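You operate a simulated robot arm through the tools that you are given. There is no shell and no other tool.

The job below is to be done with a simulated robot arm. You get a single attempt, and the scene is never put back.

Task
Lay the tea tray: red teaspoon, green cup and the sugar jar.
Fine: the spoons lie in the dresser drawer; shut it again; the other cup and spoon stay. Where these are worked on the way, their far stop is far enough and under half their travel is too little: dresser drawer.

The check looks at the end state, three seconds after you hand in, the way a careful person would. Anything else that was tipped, shoved, dropped, spilled or broken makes it a failure.

Robot
A 7-joint arm with a three-finger gripper, fixed in place. Base frame: the origin is at the foot of the arm, x ahead of it, y to its left, z up. Readings come in cm, rad, newtons and seconds.
Its first joint turns from -2.897 to 2.897 rad. Payload 2.69 kg.
Tool frame: the origin (TCP) lies between the finger pads and is the grasp point; the fingertips stand 3 cm ahead of it; z points along the fingers, y is the line along which they close. Largest opening 12.8 cm; the body of the gripper starts 11.7 cm behind the TCP.
Orientation is told as [roll, pitch, yaw] about the base's x, y, z axes, in that order, counted from this pose: with the fingers straight down and closing along the base's y, the tool's x points along the base's -x, its y along +y and its z along -z.

Tools
- The arm moves only by the tool send_rows. Its argument "series" is a list of rows, each a list of 7 numbers: the turn, a rotation vector about the tool's x, y, z in units of 120 degrees (1.0 is 120 degrees), then the shift along the tool's x, y, z in units of 400 mm (1.0 is 400 mm), then the closure, from 0 (fully open) to 1 (shut). In form: [[wx, wy, wz, x, y, z, grip], ...]. A call has 1 to 20 rows; each row is the pose to reach, as a shift and turn from the pose commanded when the call began, along the tool's axes at that moment. A call with a number of a shift or a turn outside -1 to 1 is refused whole. Each row takes 0.2 s and may step no farther than 5 cm and 0.15 rad from the row before; otherwise, or with a gripper value out of range, the whole call is refused. Where a pose cannot be reached the arm comes as near as it can. A force on the tool above 40 N (or 10 N above the force at the start of the call, whichever is more), or a blocked arm, ends the call early, and 0.2 s more pass. The fingers move at their own pace and stop on an object; they squeeze with about 25 N. The grip force told is the motor's: it shows also when the fingers shut on nothing. Time passes only in rows, and 0.2 s behind the last, so rows that repeat a pose let the fingers close. It gives the time, the measured TCP pose, the force on the tool (base axes), the opening and the grip force at its end, in the units of the frame above (readings bear some noise), with the torque about the TCP (base axes, N m) and any sound that the robot's microphone picked up.
- Cameras (640 x 400 px; columns grow to the right, rows downward): "scene" is fixed at [4.57, 65.37, 157.64]; the picture's right is [-0.57, -0.82, 0.00], its down [-0.60, 0.41, -0.68] and it looks along [0.56, -0.39, -0.73] (base axes); focal length 320 px, centre (320, 200). "wrist" rides on the gripper at [5.8, 5.4, -13.1] in the tool frame; the picture's right is [-0.68, 0.74, 0.00], its down [-0.62, -0.57, -0.55] and it looks along [-0.40, -0.37, 0.84] (tool axes); focal length 234 px, centre (320, 200). There is no depth. A picture from a camera that has moved, and an enlarged one, comes with that camera's place and axes in the base frame and with its lens. The place of the scene camera against the robot may be out by one fixed shift of up to 1.2 cm in any direction.
- camera(camera): a new picture of that camera. No time passes.
- raise_lower(by): slides the trunk up (or, below 0, down) by that many cm; the arm rides with it, the base frame stays. It gives what a move gives, with no picture.
- inspect(camera, box): a new picture of the part [left, top, right, bottom] of that camera's present view, enlarged. No time passes.
- sign_off(): hands the job in; it is judged then, once.

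Places have to be worked out from the pictures, the camera data and where the tool is seen. Open the gripper and draw the arm clear of the work before you hand the job in, unless the task says otherwise.

The tools are called after "Call:" as name(argument=value, ...) on one line, values as JSON. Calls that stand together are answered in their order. send_rows: Moves the arm, as the interface text tells. Its arguments: {"type":"object","properties":{"series":{"type":"array"}},"required":["series"]} The other tools are called the same way: raise_lower (by) slides the trunk up or down; camera (camera) takes a picture; inspect (camera, box) takes an enlarged picture of a part of a camera's view; sign_off () hands the job in.

At the start:

```text
clock: 0.0
tcp_pos: [63.63, 28.46, 122.58]
ee_rot: [-0.002, 0.0, 0.0]
ft_force: [0.5, -0.1, 0.4]
ft_torque: [0.0, 0.01, 0.0]
gripper_width: 12.79
gripper_force: 0.0
trunk travel left (down, up): [-15.0, 20.0]
```

scene: 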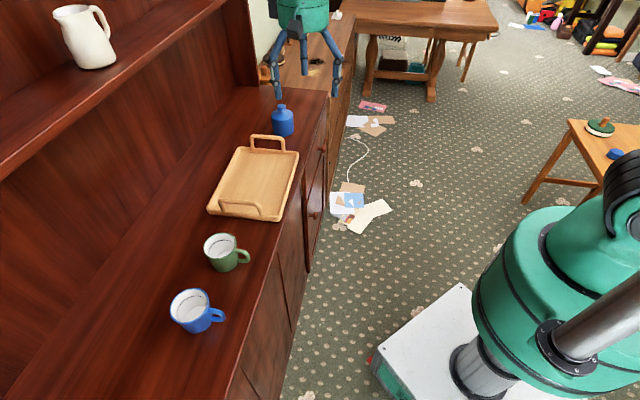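
wrist: 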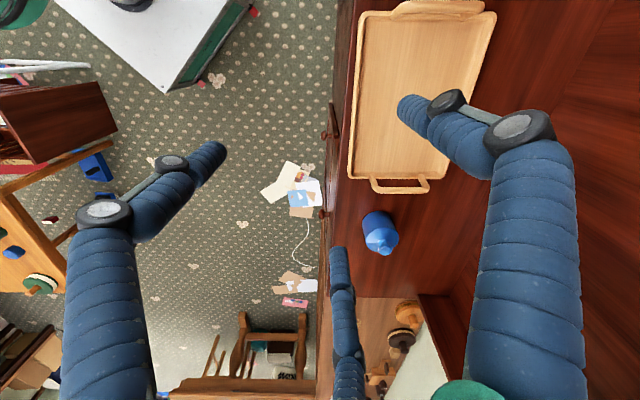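

I'll start with closer looks at the scene, to locate the tray, the jar, the cups and the drawer.

Call:
inspect(camera="scene", box=[140, 80, 380, 230])

Call:
inspect(camera="scene", box=[100, 200, 340, 400])

Call:
inspect(camera="wrist", box=[280, 0, 520, 300])

```text
2.67 times, centred on (260, 155) of scene
camera zoom: at [4.57, 65.37, 157.64], right [-0.57, -0.82, 0.0], down [-0.6, 0.41, -0.68], along [0.56, -0.39, -0.73], focal length 853 px, centre (480, 320)
```

zoom: 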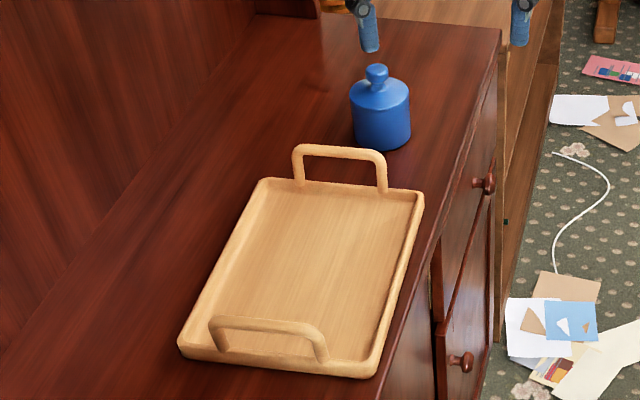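

```text
2.00 times, centred on (220, 300) of scene
camera zoom: at [4.57, 65.37, 157.64], right [-0.57, -0.82, 0.0], down [-0.6, 0.41, -0.68], along [0.56, -0.39, -0.73], focal length 640 px, centre (520, 0)
```

zoom: 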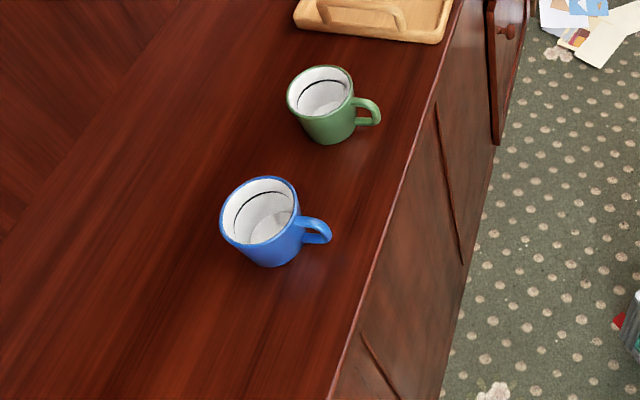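

```text
1.33 times, centred on (400, 150) of wrist
camera zoom: at [57.89, 33.89, 135.65], right [0.68, 0.74, 0.0], down [0.62, -0.57, 0.55], along [0.4, -0.37, -0.84], focal length 312 px, centre (213, 267)
```

zoom: 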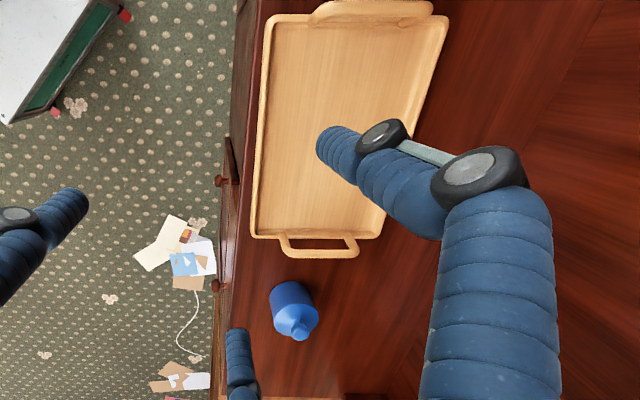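

The jar comes out near (97,18,90), and the dresser front seems to run at 45° to the base. I see two knobs, near (92,4,75) and (77,18,56), so I'll zoom in on the dresser front.

Call:
inspect(camera="scene", box=[270, 80, 350, 140])

Call:
inspect(camera="scene", box=[260, 130, 360, 290])

Call:
inspect(camera="wrist", box=[300, 60, 400, 260])

Call:
inspect(camera="scene", box=[140, 200, 300, 360])

```text
6.67 times, centred on (310, 110) of scene
camera zoom: at [4.57, 65.37, 157.64], right [-0.57, -0.82, 0.0], down [-0.6, 0.41, -0.68], along [0.56, -0.39, -0.73], focal length 2132 px, centre (387, 800)
```

zoom: 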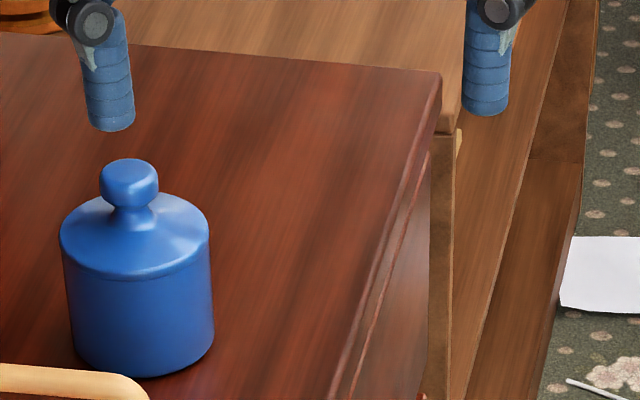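

```text
2.50 times, centred on (310, 210) of scene
camera zoom: at [4.57, 65.37, 157.64], right [-0.57, -0.82, 0.0], down [-0.6, 0.41, -0.68], along [0.56, -0.39, -0.73], focal length 799 px, centre (345, 175)
```

zoom: 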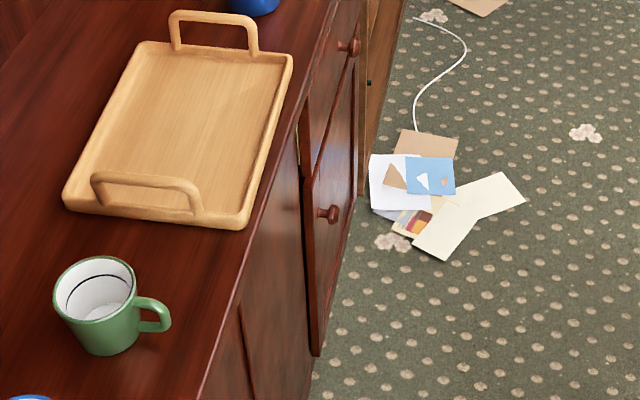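

```text
2.00 times, centred on (350, 160) of wrist
camera zoom: at [57.89, 33.89, 135.65], right [0.68, 0.74, 0.0], down [0.62, -0.57, 0.55], along [0.4, -0.37, -0.84], focal length 468 px, centre (260, 280)
```

zoom: 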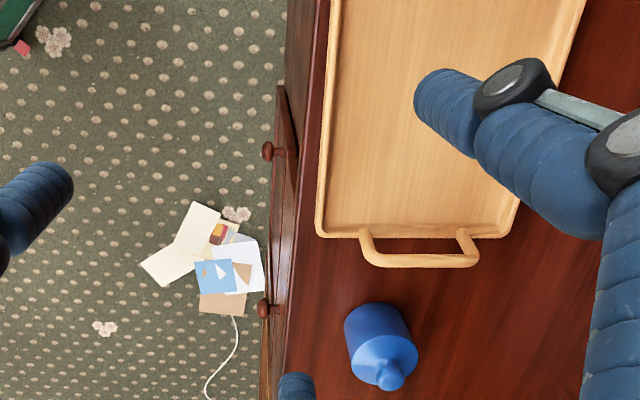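

```text
2.50 times, centred on (220, 280) of scene
camera zoom: at [4.57, 65.37, 157.64], right [-0.57, -0.82, 0.0], down [-0.6, 0.41, -0.68], along [0.56, -0.39, -0.73], focal length 799 px, centre (570, 0)
```

zoom: 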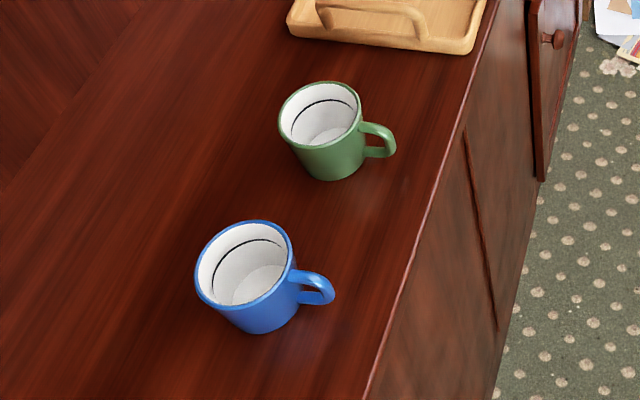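

The door below the drawer looks ajar. The knob of the drawer itself is about 12 cm under the counter top. I'll turn the tool 45° to line up with the dresser front, move out in front of the drawer, and look from there.

Call:
send_rows(series=[[0, 0, -0.046875, -0.04875, -0.0625, 0.046875, 0], [0, 0, -0.09375, -0.0975, -0.125, 0.09375, 0], [0, 0, -0.140625, -0.14625, -0.1875, 0.140625, 0], [0, 0, -0.1875, -0.195, -0.25, 0.1875, 0], [0, 0, -0.234375, -0.24375, -0.3125, 0.234375, 0], [0, 0, -0.28125, -0.2925, -0.375, 0.28125, 0], [0, 0, -0.328125, -0.34125, -0.4375, 0.328125, 0], [0, 0, -0.375, -0.39, -0.5, 0.375, 0]])

Call:
camera(camera="wrist")

Call:
camera(camera="scene")

```text
clock: 1.8
tcp_pos: [79.45, 8.46, 107.61]
ee_rot: [0.001, 0.0, 0.786]
ft_force: [0.6, -0.9, 0.7]
ft_torque: [-0.03, -0.03, 0.0]
gripper_width: 12.79
gripper_force: 0.2
trunk travel left (down, up): [-15.0, 20.0]
```

```text
taken
camera wrist: at [71.47, 8.1, 120.62], right [-0.04, 1.0, 0.0], down [0.84, 0.04, 0.55], along [0.55, 0.02, -0.84], focal length 234 px, centre (320, 200)
```

wrist: 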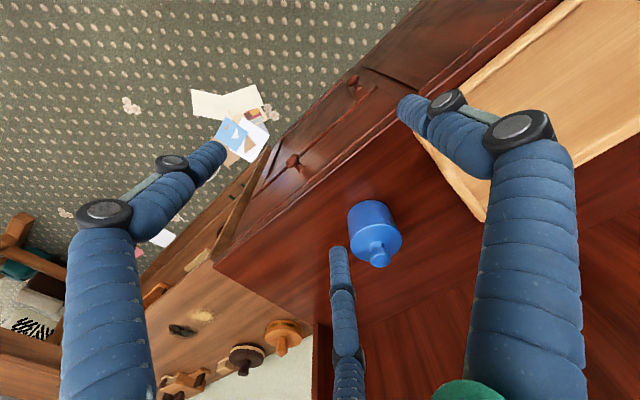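

```text
taken
```

scene: 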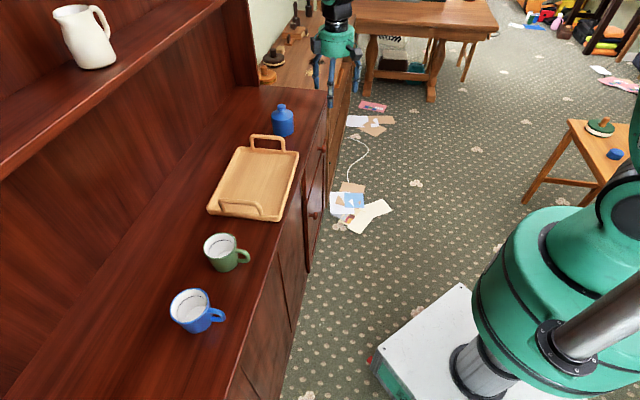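

The drawer and knob are in view from here. I'll enlarge that area.

Call:
inspect(camera="wrist", box=[210, 60, 430, 280])

Call:
inspect(camera="scene", box=[290, 30, 370, 110])

Call:
inspect(camera="scene", box=[295, 110, 345, 240])

```text
1.82 times, centred on (320, 170) of wrist
camera zoom: at [71.47, 8.1, 120.62], right [-0.04, 1.0, 0.0], down [0.84, 0.04, 0.55], along [0.55, 0.02, -0.84], focal length 426 px, centre (320, 254)
```

zoom: 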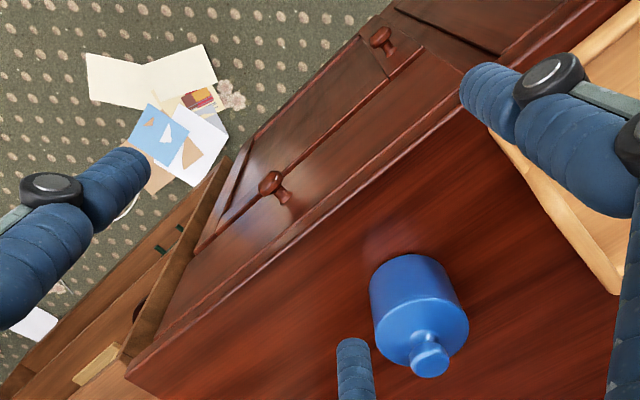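

```text
5.00 times, centred on (330, 70) of scene
camera zoom: at [4.57, 65.37, 157.64], right [-0.57, -0.82, 0.0], down [-0.6, 0.41, -0.68], along [0.56, -0.39, -0.73], focal length 1599 px, centre (270, 850)
```

zoom: 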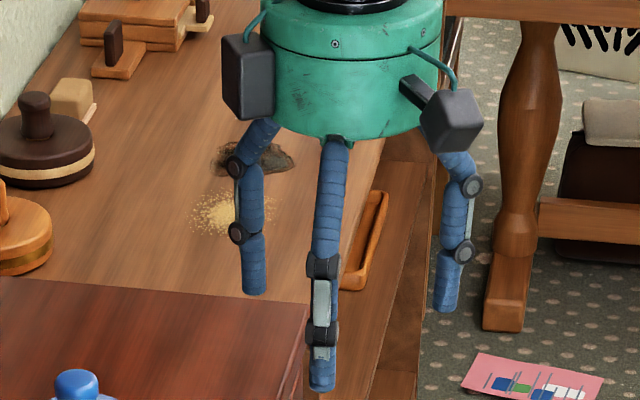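

```text
3.08 times, centred on (320, 175) of scene
camera zoom: at [4.57, 65.37, 157.64], right [-0.57, -0.82, 0.0], down [-0.6, 0.41, -0.68], along [0.56, -0.39, -0.73], focal length 984 px, centre (320, 277)
```

zoom: 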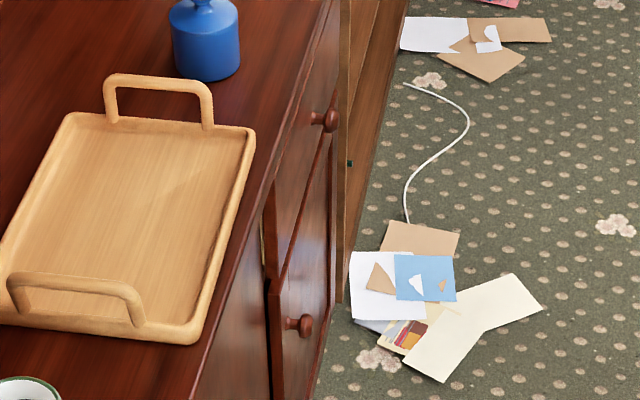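

The knob head is near (92, 3, 74). The gripper is drawn with three jointed fingers, so I'll close it to about 6 cm in free air and see how the drawn fingers match the described two.

Call:
send_rows(series=[[0, 0, 0, 0, 0, 0, 0.55], [0, 0, 0, 0, 0, 0, 0.55], [0, 0, 0, 0, 0, 0, 0.55]])

Call:
camera(camera="wrist")

Call:
inspect(camera="scene", box=[290, 30, 370, 110])

```text
clock: 2.6
tcp_pos: [79.35, 8.42, 107.55]
ee_rot: [0.001, 0.0, 0.786]
ft_force: [0.1, 0.7, -0.6]
ft_torque: [-0.01, 0.02, -0.01]
gripper_width: 5.76
gripper_force: 0.2
trunk travel left (down, up): [-15.0, 20.0]
```

```text
taken
camera wrist: at [71.46, 8.11, 120.65], right [-0.04, 1.0, 0.0], down [0.84, 0.04, 0.55], along [0.55, 0.02, -0.84], focal length 234 px, centre (320, 200)
```

wrist: 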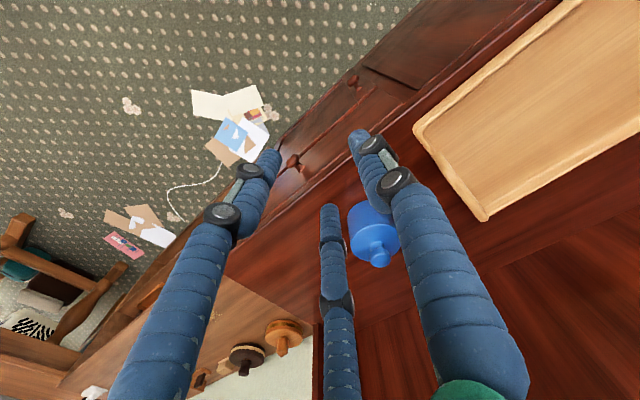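

```text
5.00 times, centred on (330, 70) of scene
camera zoom: at [4.57, 65.37, 157.64], right [-0.57, -0.82, 0.0], down [-0.6, 0.41, -0.68], along [0.56, -0.39, -0.73], focal length 1599 px, centre (270, 850)
```

zoom: 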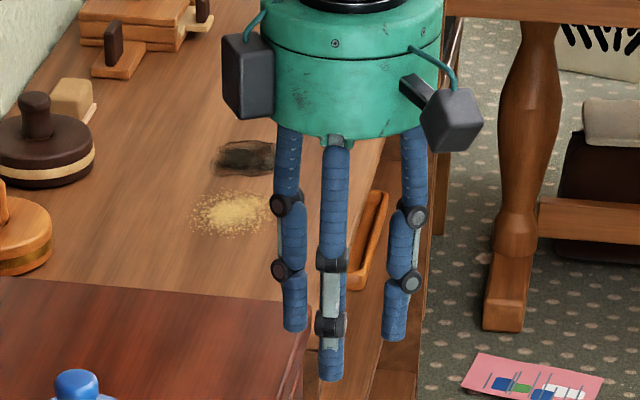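

When the fingers close, the drawn ones draw in together toward the centre. I'll tilt the tool 45° to reach the knob from the front and keep the gripper body off the counter, then move to a pre-grasp about 11 cm short of the knob.

Call:
send_rows(series=[[0, -0.046875, 0, 0.008, -0.04, 0.08, 0.5], [0, -0.09375, 0, 0.016, -0.08, 0.16, 0.5], [0, -0.140625, 0, 0.024, -0.12, 0.24, 0.5], [0, -0.1875, 0, 0.032, -0.16, 0.32, 0.5], [0, -0.234375, 0, 0.04, -0.2, 0.4, 0.5], [0, -0.28125, 0, 0.048, -0.24, 0.48, 0.5], [0, -0.328125, 0, 0.056, -0.28, 0.56, 0.5], [0, -0.375, 0, 0.065, -0.32, 0.6375, 0.5]])

Call:
camera(camera="wrist")

Call:
inspect(camera="scene", box=[270, 90, 390, 210])

```text
clock: 4.4
tcp_pos: [86.67, -2.41, 82.06]
ee_rot: [-0.005, -0.786, 0.789]
ft_force: [0.8, -0.5, 1.6]
ft_torque: [-0.05, 0.11, 0.03]
gripper_width: 6.4
gripper_force: 0.1
trunk travel left (down, up): [-15.0, 20.0]
```

```text
taken
camera wrist: at [73.42, -8.05, 87.19], right [-0.18, 0.86, 0.48], down [0.43, -0.37, 0.83], along [0.88, 0.36, -0.3], focal length 234 px, centre (320, 200)
```

wrist: 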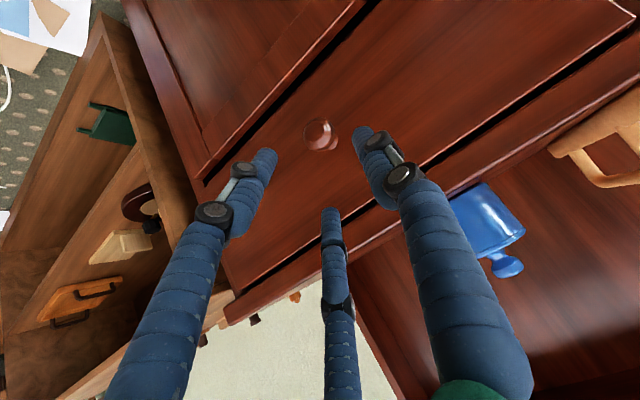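

```text
3.33 times, centred on (330, 150) of scene
camera zoom: at [4.57, 65.37, 157.64], right [-0.57, -0.82, 0.0], down [-0.6, 0.41, -0.68], along [0.56, -0.39, -0.73], focal length 1066 px, centre (287, 367)
```

zoom: 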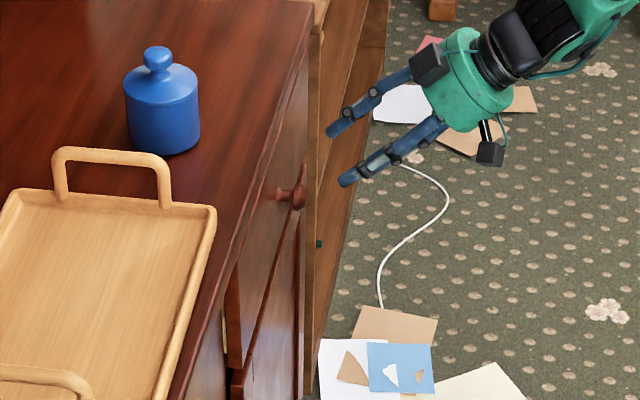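

The knob lines up with the tool axis, about 11 cm ahead. I'll advance 10 cm and close on it.

Call:
send_rows(series=[[0, 0, 0, 0, 0.003, 0.08, 0.5], [0, 0, 0, 0.002, 0.003, 0.16, 0.5], [0, 0, 0, 0.004, 0.003, 0.21, 0.5], [0, 0, 0, 0.005, 0.003, 0.25, 0.5], [0, 0, 0, 0.005, 0.003, 0.25, 0.5]])

Call:
inspect(camera="scene", box=[270, 90, 390, 210])

Call:
camera(camera="wrist")

```text
clock: 5.6
tcp_pos: [91.33, 2.77, 74.78]
ee_rot: [0.0, -0.786, 0.786]
ft_force: [0.2, -5.0, 4.2]
ft_torque: [0.06, -0.13, -0.13]
gripper_width: 7.2
gripper_force: 2.4
trunk travel left (down, up): [-15.0, 20.0]
```

```text
3.33 times, centred on (330, 150) of scene
camera zoom: at [4.57, 65.37, 157.64], right [-0.57, -0.82, 0.0], down [-0.6, 0.41, -0.68], along [0.56, -0.39, -0.73], focal length 1066 px, centre (287, 367)
```

zoom: 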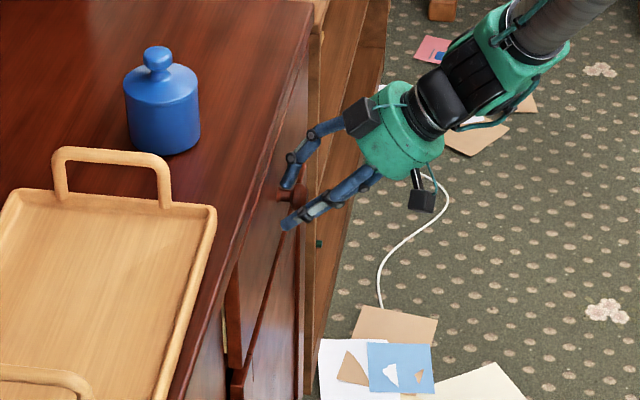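

```text
taken
camera wrist: at [78.06, -2.98, 79.94], right [-0.18, 0.86, 0.48], down [0.43, -0.37, 0.82], along [0.88, 0.36, -0.31], focal length 234 px, centre (320, 200)
```

wrist: 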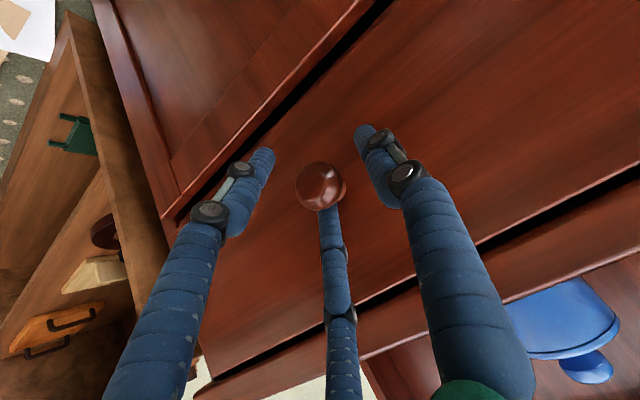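

The fingers straddle the knob and the contact is only light. I'll close on it now.

Call:
send_rows(series=[[0, 0, 0, 0, 0, 0, 1], [0, 0, 0, 0, 0, 0, 1], [0, 0, 0, 0, 0, 0, 1], [0, 0, 0, 0, 0, 0, 1]])

Call:
camera(camera="wrist")

```text
clock: 6.7
tcp_pos: [91.69, 2.43, 75.44]
ee_rot: [-0.011, -0.791, 0.789]
ft_force: [-5.2, -13.7, 10.3]
ft_torque: [-0.14, -0.07, 0.12]
gripper_width: 4.32
gripper_force: 24.5
trunk travel left (down, up): [-15.0, 20.0]
stopped in row 4: the force on the tool passed its limit at 41 N (the readings are from after the stop); the commanded pose is now the measured one
```

```text
taken
camera wrist: at [78.44, -3.25, 80.41], right [-0.18, 0.86, 0.48], down [0.43, -0.37, 0.83], along [0.89, 0.35, -0.3], focal length 234 px, centre (320, 200)
```

wrist: 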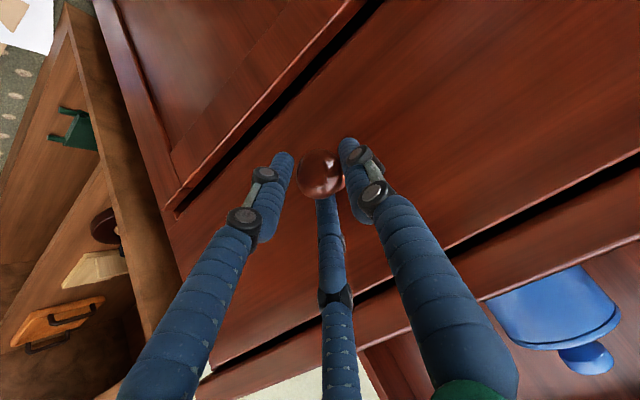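

The stop at 41 N suggests the fingertips were pressing on the drawer face and wedging. I'll open, back off a little to centre better on the knob, and close again.

Call:
send_rows(series=[[0, 0, 0, 0, 0, -0.02, 0.5], [0, 0, 0, 0.012, 0.006, -0.03, 0.5], [0, 0, 0, 0.012, 0.006, -0.02, 0.5], [0, 0, 0, 0.012, 0.006, -0.02, 0.5]])

Call:
camera(camera="wrist")

Call:
inspect(camera="scene", box=[290, 110, 350, 170])

```text
clock: 7.7
tcp_pos: [90.83, 2.15, 75.35]
ee_rot: [-0.006, -0.789, 0.787]
ft_force: [-0.7, -1.3, 0.8]
ft_torque: [0.05, -0.03, -0.03]
gripper_width: 6.64
gripper_force: 0.1
trunk travel left (down, up): [-15.0, 20.0]
```

```text
taken
camera wrist: at [77.53, -3.54, 80.47], right [-0.18, 0.86, 0.48], down [0.43, -0.37, 0.83], along [0.88, 0.36, -0.3], focal length 234 px, centre (320, 200)
```

wrist: 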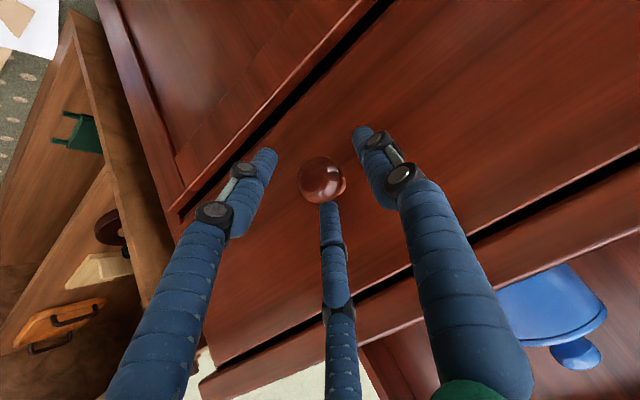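

```text
6.67 times, centred on (320, 140) of scene
camera zoom: at [4.57, 65.37, 157.64], right [-0.57, -0.82, 0.0], down [-0.6, 0.41, -0.68], along [0.56, -0.39, -0.73], focal length 2132 px, centre (320, 600)
```

zoom: 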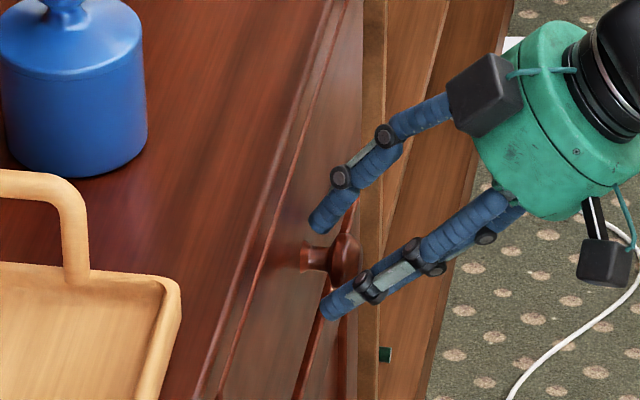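

The knob is now centred about 2 cm ahead of the TCP. I'll close again.

Call:
send_rows(series=[[0, 0, 0, 0, 0, 0, 0.7], [0, 0, 0, 0, 0, 0, 0.8], [0, 0, 0, 0, 0, 0, 0.9], [0, 0, 0, 0, 0, 0, 1], [0, 0, 0, 0, 0, 0, 1]])

Call:
inspect(camera="scene", box=[290, 110, 350, 170])

Call:
camera(camera="wrist")

```text
clock: 8.9
tcp_pos: [90.82, 2.1, 75.55]
ee_rot: [-0.006, -0.788, 0.787]
ft_force: [4.0, -1.5, 8.0]
ft_torque: [-0.13, -0.05, -0.02]
gripper_width: 3.63
gripper_force: 25.3
trunk travel left (down, up): [-15.0, 20.0]
```

```text
6.67 times, centred on (320, 140) of scene
camera zoom: at [4.57, 65.37, 157.64], right [-0.57, -0.82, 0.0], down [-0.6, 0.41, -0.68], along [0.56, -0.39, -0.73], focal length 2132 px, centre (320, 600)
```

zoom: 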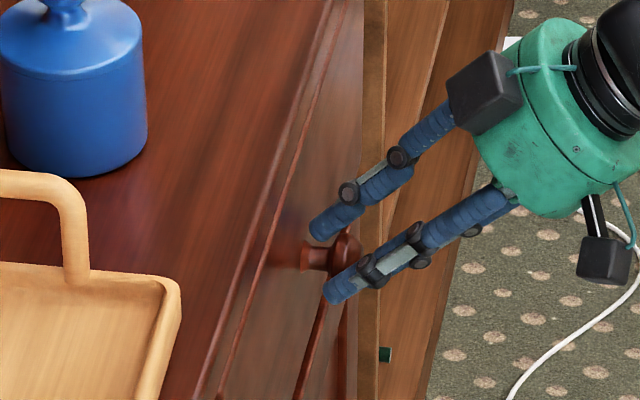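

```text
taken
camera wrist: at [77.6, -3.58, 80.58], right [-0.18, 0.86, 0.48], down [0.43, -0.37, 0.83], along [0.89, 0.36, -0.3], focal length 234 px, centre (320, 200)
```

wrist: 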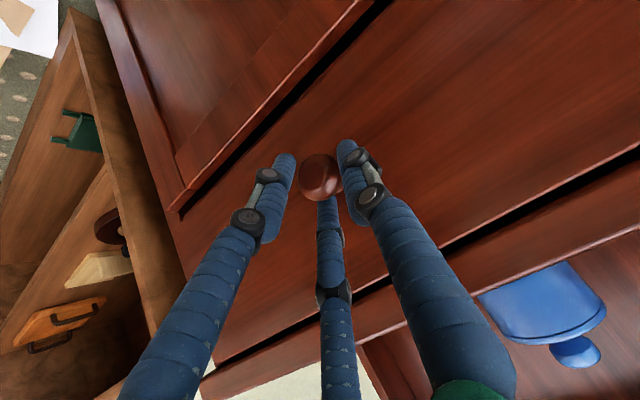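

I have a firm grip on the knob, 3.6 cm wide at 25 N. I'll pull the drawer straight out along its normal.

Call:
send_rows(series=[[0, 0, 0, 0.0177, 0, -0.0177, 1], [0, 0, 0, 0.0354, 0, -0.0354, 1], [0, 0, 0, 0.0707, 0, -0.0707, 1], [0, 0, 0, 0.106, 0, -0.106, 1], [0, 0, 0, 0.1414, 0, -0.1414, 1]])

Call:
camera(camera="scene")

Call:
camera(camera="wrist")

```text
clock: 10.1
tcp_pos: [85.21, -3.62, 75.52]
ee_rot: [-0.007, -0.79, 0.789]
ft_force: [2.0, -3.7, 15.4]
ft_torque: [0.2, -0.21, -0.08]
gripper_width: 3.61
gripper_force: 25.3
trunk travel left (down, up): [-15.0, 20.0]
```

```text
taken
```

scene: 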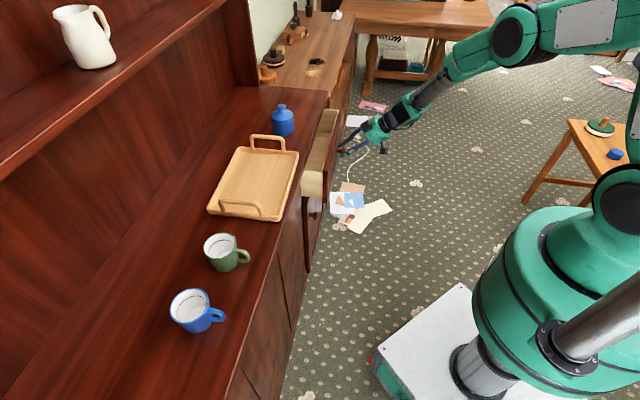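

```text
taken
camera wrist: at [71.91, -9.29, 80.58], right [-0.18, 0.86, 0.48], down [0.43, -0.37, 0.83], along [0.89, 0.36, -0.3], focal length 234 px, centre (320, 200)
```

wrist: 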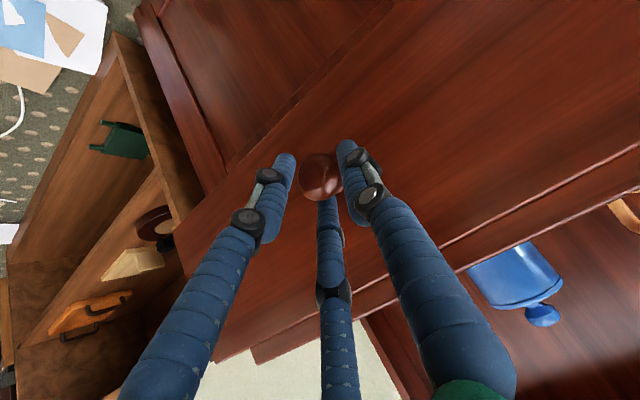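

The drawer slides out, about 8 cm so far. I'll keep pulling toward its stop.

Call:
send_rows(series=[[0, 0, 0, 0.0354, 0, -0.0354, 1], [0, 0, 0, 0.0707, 0, -0.0707, 1], [0, 0, 0, 0.106, 0, -0.106, 1], [0, 0, 0, 0.1414, 0, -0.1414, 1], [0, 0, 0, 0.177, 0, -0.177, 1], [0, 0, 0, 0.212, 0, -0.212, 1], [0, 0, 0, 0.2475, 0, -0.2475, 1], [0, 0, 0, 0.283, 0, -0.283, 1]])

Call:
camera(camera="scene")

Call:
camera(camera="wrist")

```text
clock: 11.9
tcp_pos: [73.9, -14.99, 75.39]
ee_rot: [-0.009, -0.79, 0.788]
ft_force: [6.8, -8.4, 28.3]
ft_torque: [0.0, -0.57, -0.3]
gripper_width: 3.6
gripper_force: 24.9
trunk travel left (down, up): [-15.0, 20.0]
```

```text
taken
```

scene: 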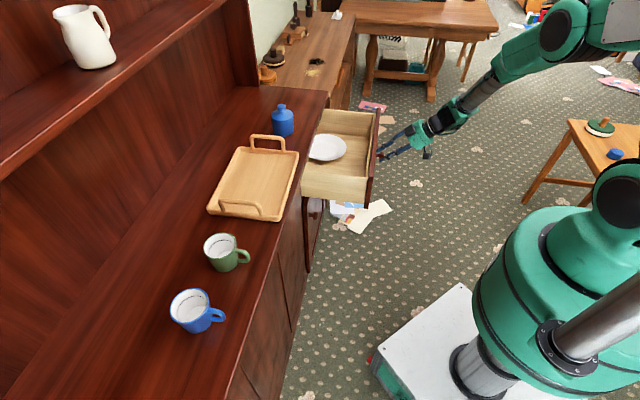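

```text
taken
camera wrist: at [60.62, -20.58, 80.54], right [-0.18, 0.86, 0.48], down [0.43, -0.37, 0.83], along [0.89, 0.35, -0.3], focal length 234 px, centre (320, 200)
```

wrist: 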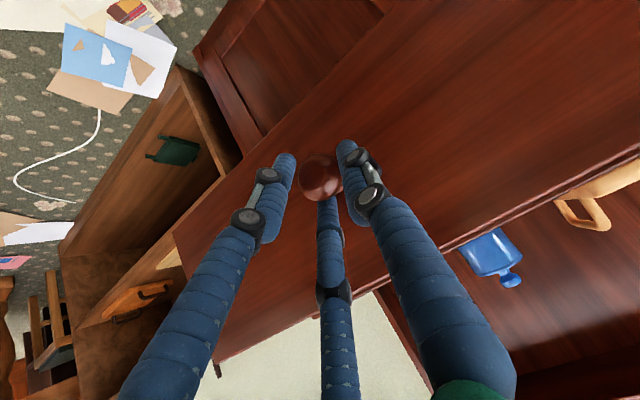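

The drawer is about 24 cm out and a white plate has come into view. The upward load is growing, so I'll ease the tool up slightly and keep pulling until the stop.

Call:
send_rows(series=[[0, 0, 0, -0.004, 0, -0.004, 1], [0, 0, 0, 0.0137, 0, -0.0217, 1], [0, 0, 0, 0.0314, 0, -0.0394, 1], [0, 0, 0, 0.0491, 0, -0.0571, 1], [0, 0, 0, 0.0667, 0, -0.0747, 1], [0, 0, 0, 0.0844, 0, -0.0924, 1], [0, 0, 0, 0.102, 0, -0.11, 1], [0, 0, 0, 0.1197, 0, -0.1277, 1], [0, 0, 0, 0.1374, 0, -0.1454, 1]])

Call:
camera(camera="scene")

```text
clock: 13.9
tcp_pos: [68.27, -20.55, 75.48]
ee_rot: [-0.005, -0.787, 0.789]
ft_force: [31.0, -14.2, -9.0]
ft_torque: [-0.4, -0.17, -0.45]
gripper_width: 3.71
gripper_force: 24.8
trunk travel left (down, up): [-15.0, 20.0]
```

```text
taken
```

scene: 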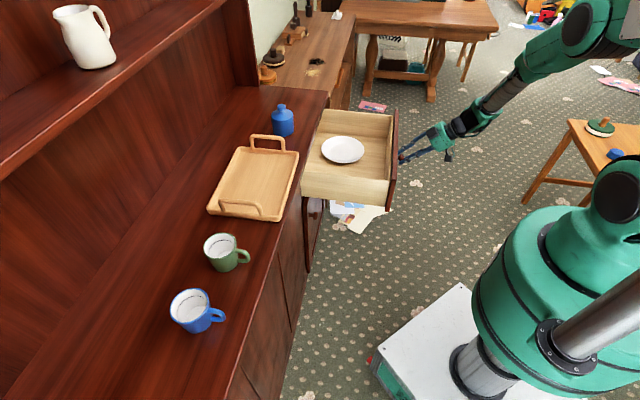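

The drawer is 32 cm out, with some resistance now. I'll check inside for the spoons.

Call:
inspect(camera="scene", box=[290, 90, 410, 220])

Call:
camera(camera="wrist")

```text
3.08 times, centred on (350, 155) of scene
camera zoom: at [4.57, 65.37, 157.64], right [-0.57, -0.82, 0.0], down [-0.6, 0.41, -0.68], along [0.56, -0.39, -0.73], focal length 984 px, centre (228, 338)
```

zoom: 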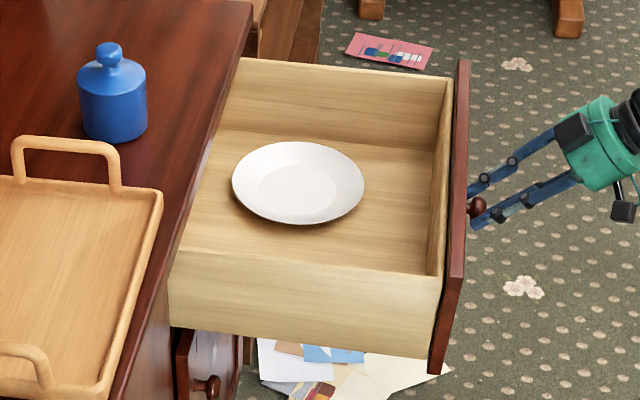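

```text
taken
camera wrist: at [55.01, -26.16, 80.6], right [-0.18, 0.86, 0.48], down [0.43, -0.37, 0.83], along [0.88, 0.36, -0.3], focal length 234 px, centre (320, 200)
```

wrist: 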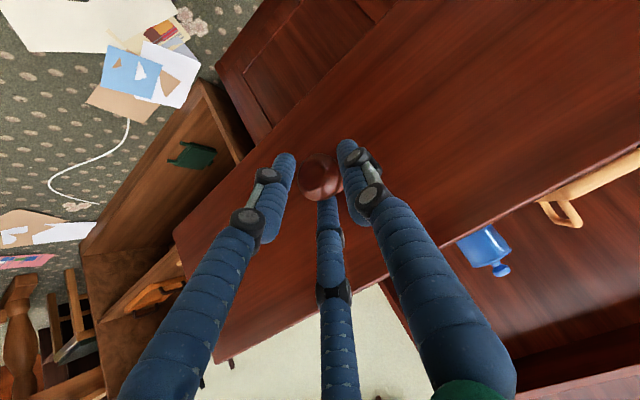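

No spoons are visible yet; they may be behind the near wall, under the plate, or still under the counter. I'll pull a little more to check whether this is the stop.

Call:
send_rows(series=[[0, 0, 0, 0.0088, 0.003, -0.0088, 1], [0, 0, 0, 0.0177, 0.003, -0.0177, 1], [0, 0, 0, 0.0265, 0.003, -0.0265, 1], [0, 0, 0, 0.0354, 0.003, -0.0354, 1]])

Call:
inspect(camera="scene", box=[290, 90, 410, 220])

```text
clock: 14.4
tcp_pos: [68.01, -20.69, 75.79]
ee_rot: [-0.006, -0.792, 0.792]
ft_force: [11.1, 4.6, -5.2]
ft_torque: [0.31, 0.16, 0.37]
gripper_width: 3.81
gripper_force: 25.4
trunk travel left (down, up): [-15.0, 20.0]
stopped in row 2: the force on the tool passed its limit at 52 N (the readings are from after the stop); the commanded pose is now the measured one
```

```text
3.08 times, centred on (350, 155) of scene
camera zoom: at [4.57, 65.37, 157.64], right [-0.57, -0.82, 0.0], down [-0.6, 0.41, -0.68], along [0.56, -0.39, -0.73], focal length 984 px, centre (228, 338)
```

zoom: 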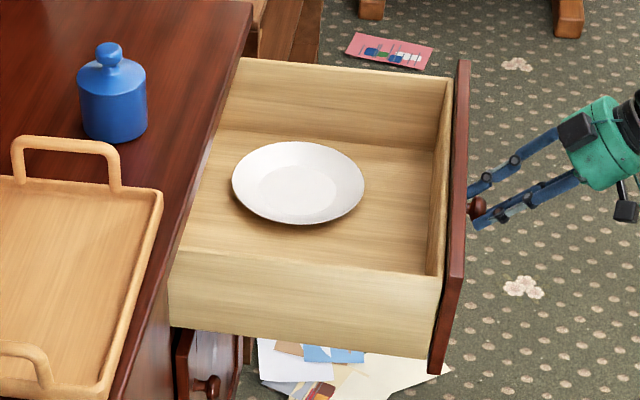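

The force limit and the unchanged position confirm the drawer is at its far stop. I'll release the knob, back away, rise and turn the tool vertical to look inside.

Call:
send_rows(series=[[0, 0, 0, 0, 0, 0, 0.5], [0, 0, 0, 0, 0, 0, 0.4], [0, 0, 0, 0, 0, -0.05, 0.4], [0, 0, 0, 0, 0, -0.15, 0.4], [0, 0, 0, 0, 0, -0.25, 0.4], [0, 0.0625, 0, -0.0737, 0, -0.3237, 0.4], [0, 0.125, 0, -0.1474, 0, -0.3974, 0.4], [0, 0.1875, 0, -0.221, 0, -0.471, 0.4], [0, 0.25, 0, -0.295, 0, -0.545, 0.4], [0, 0.3125, 0, -0.3685, 0, -0.6185, 0.4], [0, 0.375, 0, -0.442, 0, -0.692, 0.4]])

Call:
camera(camera="wrist")

```text
clock: 16.8
tcp_pos: [62.69, -25.58, 107.89]
ee_rot: [-0.007, -0.005, 0.787]
ft_force: [-0.6, -0.1, 0.0]
ft_torque: [-0.01, -0.04, 0.0]
gripper_width: 7.65
gripper_force: 0.1
trunk travel left (down, up): [-15.0, 20.0]
```

```text
taken
camera wrist: at [54.59, -25.96, 120.86], right [-0.04, 1.0, 0.0], down [0.83, 0.04, 0.55], along [0.55, 0.02, -0.83], focal length 234 px, centre (320, 200)
```

wrist: 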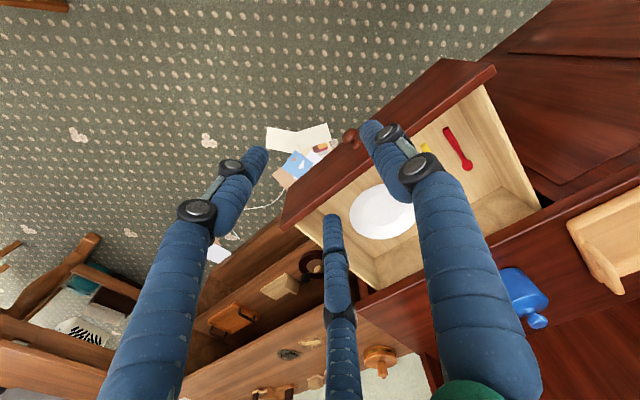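

The red and yellow spoons lie near the near-side wall of the drawer. I'll shift so the camera gets an unblocked view.

Call:
send_rows(series=[[0, 0, 0, -0.06, 0.07, 0, 0], [0, 0, 0, -0.12, 0.14, 0, 0], [0, 0, 0, -0.18, 0.21, 0, 0], [0, 0, 0, -0.24, 0.28, 0, 0], [0, 0, 0, -0.3, 0.35, 0, 0], [0, 0, 0, -0.35, 0.425, 0, 0]])

Call:
camera(camera="wrist")

```text
clock: 18.2
tcp_pos: [60.54, -3.75, 107.88]
ee_rot: [-0.006, -0.006, 0.788]
ft_force: [-0.1, 0.7, -0.2]
ft_torque: [0.01, 0.02, 0.01]
gripper_width: 12.79
gripper_force: 0.0
trunk travel left (down, up): [-15.0, 20.0]
```

```text
taken
camera wrist: at [52.47, -4.13, 120.8], right [-0.04, 1.0, 0.0], down [0.83, 0.04, 0.56], along [0.56, 0.03, -0.83], focal length 234 px, centre (320, 200)
```

wrist: 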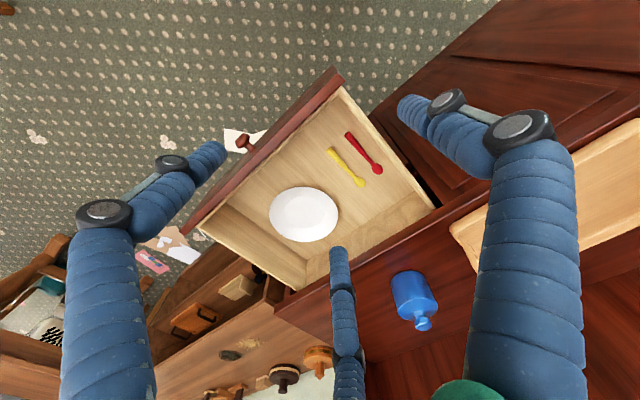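

Call:
inspect(camera="wrist", box=[240, 90, 440, 250])

Call:
inspect(camera="wrist", box=[310, 110, 410, 190])

```text
2.50 times, centred on (340, 170) of wrist
camera zoom: at [52.47, -4.13, 120.8], right [-0.04, 1.0, 0.0], down [0.83, 0.04, 0.56], along [0.56, 0.03, -0.83], focal length 585 px, centre (270, 275)
```

zoom: 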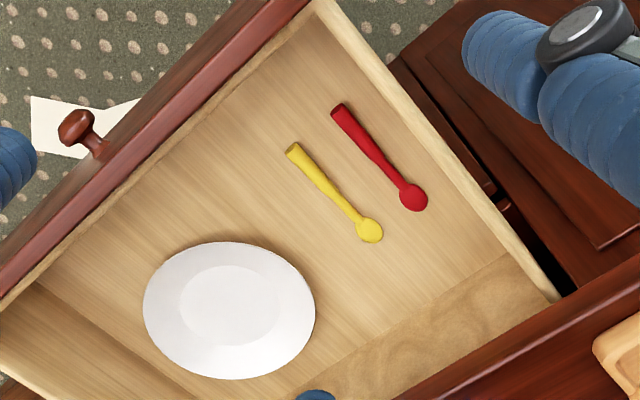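

```text
5.00 times, centred on (360, 150) of wrist
camera zoom: at [52.47, -4.13, 120.8], right [-0.04, 1.0, 0.0], down [0.83, 0.04, 0.56], along [0.56, 0.03, -0.83], focal length 1171 px, centre (120, 450)
```

zoom: 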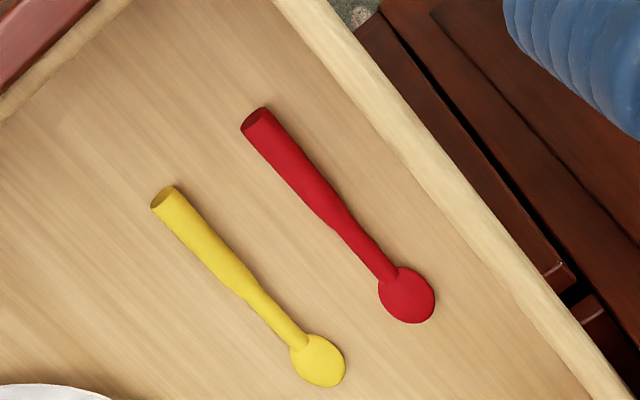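

From two wrist views, the red spoon lies along the dresser normal at u≈46.9 (n 51–63), with its axis at z≈68.4. It is about 4 cm from the drawer wall and 5 cm from the yellow spoon. I'll move above its handle with the fingers narrowed to 4 cm.

Call:
send_rows(series=[[0, 0, 0, -0.064, -0.006, 0.0745, 0.69], [0, 0, 0, -0.128, -0.012, 0.149, 0.69], [0, 0, 0, -0.193, -0.018, 0.2235, 0.69], [0, 0, 0, -0.257, -0.024, 0.298, 0.69], [0, 0, 0, -0.321, -0.03, 0.3725, 0.69], [0, 0, 0, -0.385, -0.036, 0.447, 0.69]])

Call:
camera(camera="wrist")

Call:
inspect(camera="scene", box=[290, 60, 410, 220])

```text
clock: 19.6
tcp_pos: [72.69, 6.01, 89.98]
ee_rot: [-0.005, -0.008, 0.785]
ft_force: [-0.5, -0.1, 0.2]
ft_torque: [0.02, 0.01, 0.03]
gripper_width: 3.96
gripper_force: 0.2
trunk travel left (down, up): [-15.0, 20.0]
```

```text
taken
camera wrist: at [64.52, 5.68, 103.04], right [-0.04, 1.0, 0.0], down [0.83, 0.04, 0.56], along [0.56, 0.03, -0.83], focal length 234 px, centre (320, 200)
```

wrist: 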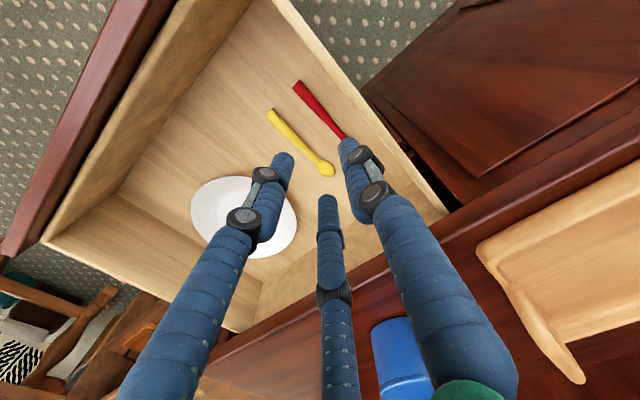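

```text
2.50 times, centred on (350, 140) of scene
camera zoom: at [4.57, 65.37, 157.64], right [-0.57, -0.82, 0.0], down [-0.6, 0.41, -0.68], along [0.56, -0.39, -0.73], focal length 799 px, centre (245, 350)
```

zoom: 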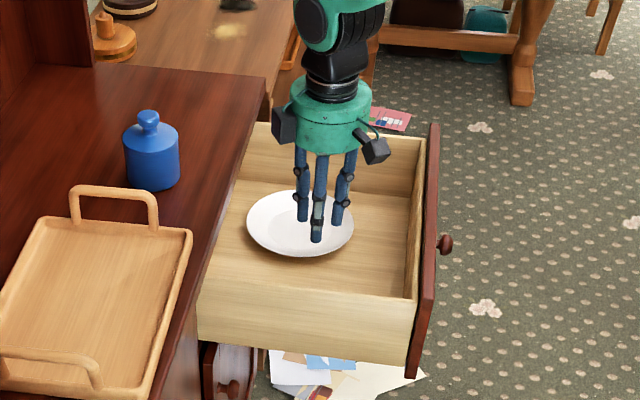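

The position checks out. I'll go down carefully, stopping first at z≈75.

Call:
send_rows(series=[[0, 0, 0, 0, 0.005, 0.1, 0.69], [0, 0, 0, 0, 0.005, 0.2, 0.69], [0, 0, 0, 0, 0.005, 0.3, 0.69], [0, 0, 0, 0, 0.005, 0.375, 0.69]])

Call:
inspect(camera="wrist", box=[220, 60, 420, 260])

Call:
inspect(camera="scene", box=[290, 90, 410, 220])

```text
clock: 20.6
tcp_pos: [72.49, 6.26, 74.87]
ee_rot: [-0.005, -0.01, 0.788]
ft_force: [-0.3, 0.6, 1.1]
ft_torque: [0.04, 0.01, -0.03]
gripper_width: 3.95
gripper_force: 0.1
trunk travel left (down, up): [-15.0, 20.0]
```

```text
2.00 times, centred on (320, 160) of wrist
camera zoom: at [64.53, 5.94, 88.0], right [-0.04, 1.0, 0.0], down [0.83, 0.04, 0.56], along [0.56, 0.03, -0.83], focal length 468 px, centre (320, 280)
```

zoom: 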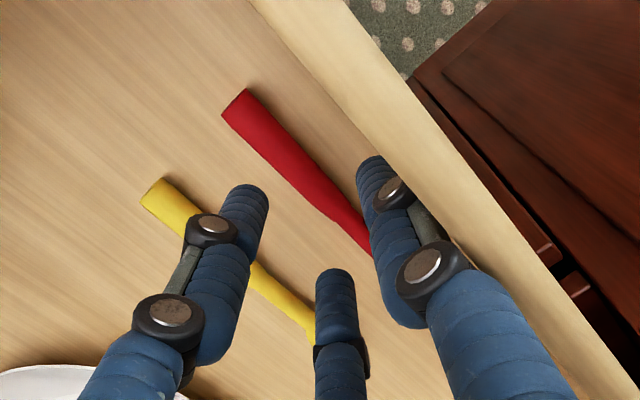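

```text
3.08 times, centred on (350, 155) of scene
camera zoom: at [4.57, 65.37, 157.64], right [-0.57, -0.82, 0.0], down [-0.6, 0.41, -0.68], along [0.56, -0.39, -0.73], focal length 984 px, centre (228, 338)
```

zoom: 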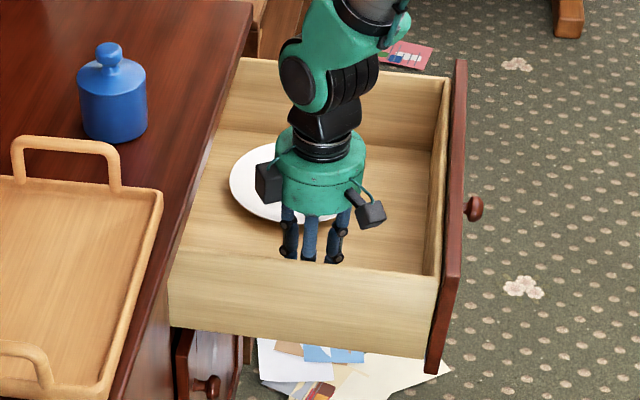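

The spoon sits centred under the TCP. I'll narrow the fingers to 3.2 cm and descend the last 3.5 cm slowly.

Call:
send_rows(series=[[0, 0, 0, 0, 0, 0.02, 0.75], [0, 0, 0, 0, 0, 0.045, 0.75], [0, 0, 0, 0, 0, 0.065, 0.75], [0, 0, 0, 0, 0, 0.08, 0.75], [0, 0, 0, 0, 0, 0.089, 0.75]])

Call:
inspect(camera="wrist", box=[220, 60, 420, 260])

```text
clock: 21.8
tcp_pos: [73.06, 6.24, 71.81]
ee_rot: [-0.01, -0.014, 0.786]
ft_force: [0.0, 0.3, -0.6]
ft_torque: [-0.02, -0.01, 0.0]
gripper_width: 3.19
gripper_force: 0.1
trunk travel left (down, up): [-15.0, 20.0]
stopped in row 5: the force on the tool passed its limit at 51 N (the readings are from after the stop); the commanded pose is now the measured one
```

```text
2.00 times, centred on (320, 160) of wrist
camera zoom: at [64.84, 5.95, 84.79], right [-0.04, 1.0, 0.0], down [0.83, 0.04, 0.56], along [0.56, 0.03, -0.83], focal length 468 px, centre (320, 280)
```

zoom: 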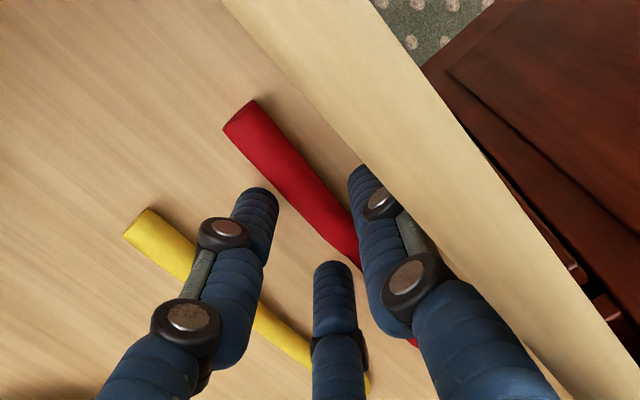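

The tool touched something at about z 71.6, and the spoon sits about 0.7 cm nearer the wall than the tool centre. I'll rise 1 cm, recentre and check.

Call:
send_rows(series=[[0, 0, 0, 0, 0, -0.025, 0.7], [0, 0, 0, 0.01, 0.018, -0.025, 0.7], [0, 0, 0, 0.01, 0.018, -0.025, 0.7]])

Call:
inspect(camera="wrist", box=[220, 60, 420, 260])

```text
clock: 22.6
tcp_pos: [72.39, 6.45, 73.08]
ee_rot: [-0.012, -0.015, 0.787]
ft_force: [22.0, -21.2, 4.7]
ft_torque: [1.91, 1.41, 0.07]
gripper_width: 2.4
gripper_force: 0.0
trunk travel left (down, up): [-15.0, 20.0]
```

```text
2.00 times, centred on (320, 160) of wrist
camera zoom: at [64.27, 6.1, 85.97], right [-0.04, 1.0, 0.0], down [0.82, 0.04, 0.56], along [0.56, 0.03, -0.83], focal length 468 px, centre (320, 280)
```

zoom: 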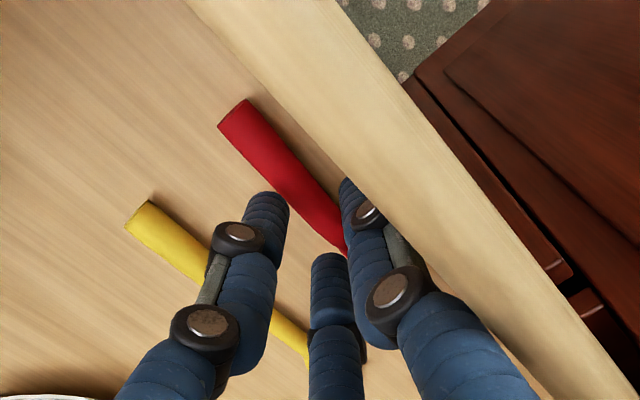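

The sideways load is about 30 N, acting roughly 8 cm above the TCP. That means the upper finger is rubbing the top edge of the drawer wall. I'll rise out, then tilt the tool 15° so the upper gripper leans away from the wall.

Call:
send_rows(series=[[0, 0, 0, 0, -0.02, 0, 0.7], [0, 0, 0, 0, -0.03, -0.05, 0.7], [0, 0, 0, 0, -0.03, -0.15, 0.7], [0, 0, 0, 0, -0.03, -0.25, 0.7], [-0.0625, 0, 0, 0, -0.03, -0.35, 0.7], [-0.125, 0, 0, 0, -0.03, -0.35, 0.7], [-0.125, 0, 0, 0, -0.03, -0.35, 0.7]])

Call:
camera(camera="wrist")

Call:
inspect(camera="scene", box=[290, 60, 410, 220])

```text
clock: 24.2
tcp_pos: [72.94, 5.83, 86.9]
ee_rot: [0.255, -0.011, 0.787]
ft_force: [0.3, -0.3, 0.4]
ft_torque: [0.08, 0.05, -0.03]
gripper_width: 3.83
gripper_force: 0.1
trunk travel left (down, up): [-15.0, 20.0]
```

```text
taken
camera wrist: at [67.33, 2.77, 100.83], right [-0.03, 0.98, 0.19], down [0.92, -0.05, 0.4], along [0.4, 0.19, -0.9], focal length 234 px, centre (320, 200)
```

wrist: 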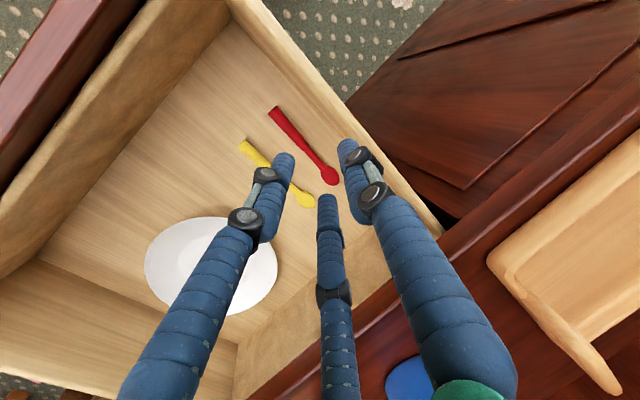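

```text
2.50 times, centred on (350, 140) of scene
camera zoom: at [4.57, 65.37, 157.64], right [-0.57, -0.82, 0.0], down [-0.6, 0.41, -0.68], along [0.56, -0.39, -0.73], focal length 799 px, centre (245, 350)
```

zoom: 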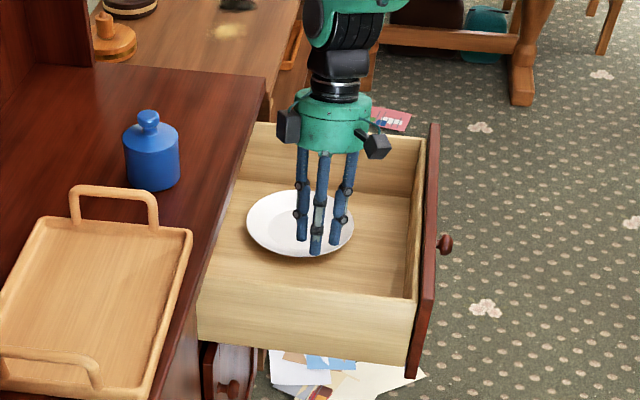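

Call:
inspect(camera="wrist", box=[230, 80, 370, 220])

```text
2.86 times, centred on (300, 150) of wrist
camera zoom: at [67.33, 2.77, 100.83], right [-0.03, 0.98, 0.19], down [0.92, -0.05, 0.4], along [0.4, 0.19, -0.9], focal length 669 px, centre (377, 343)
```

zoom: 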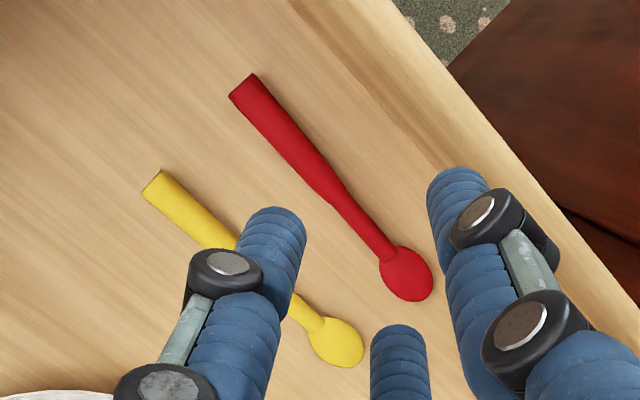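

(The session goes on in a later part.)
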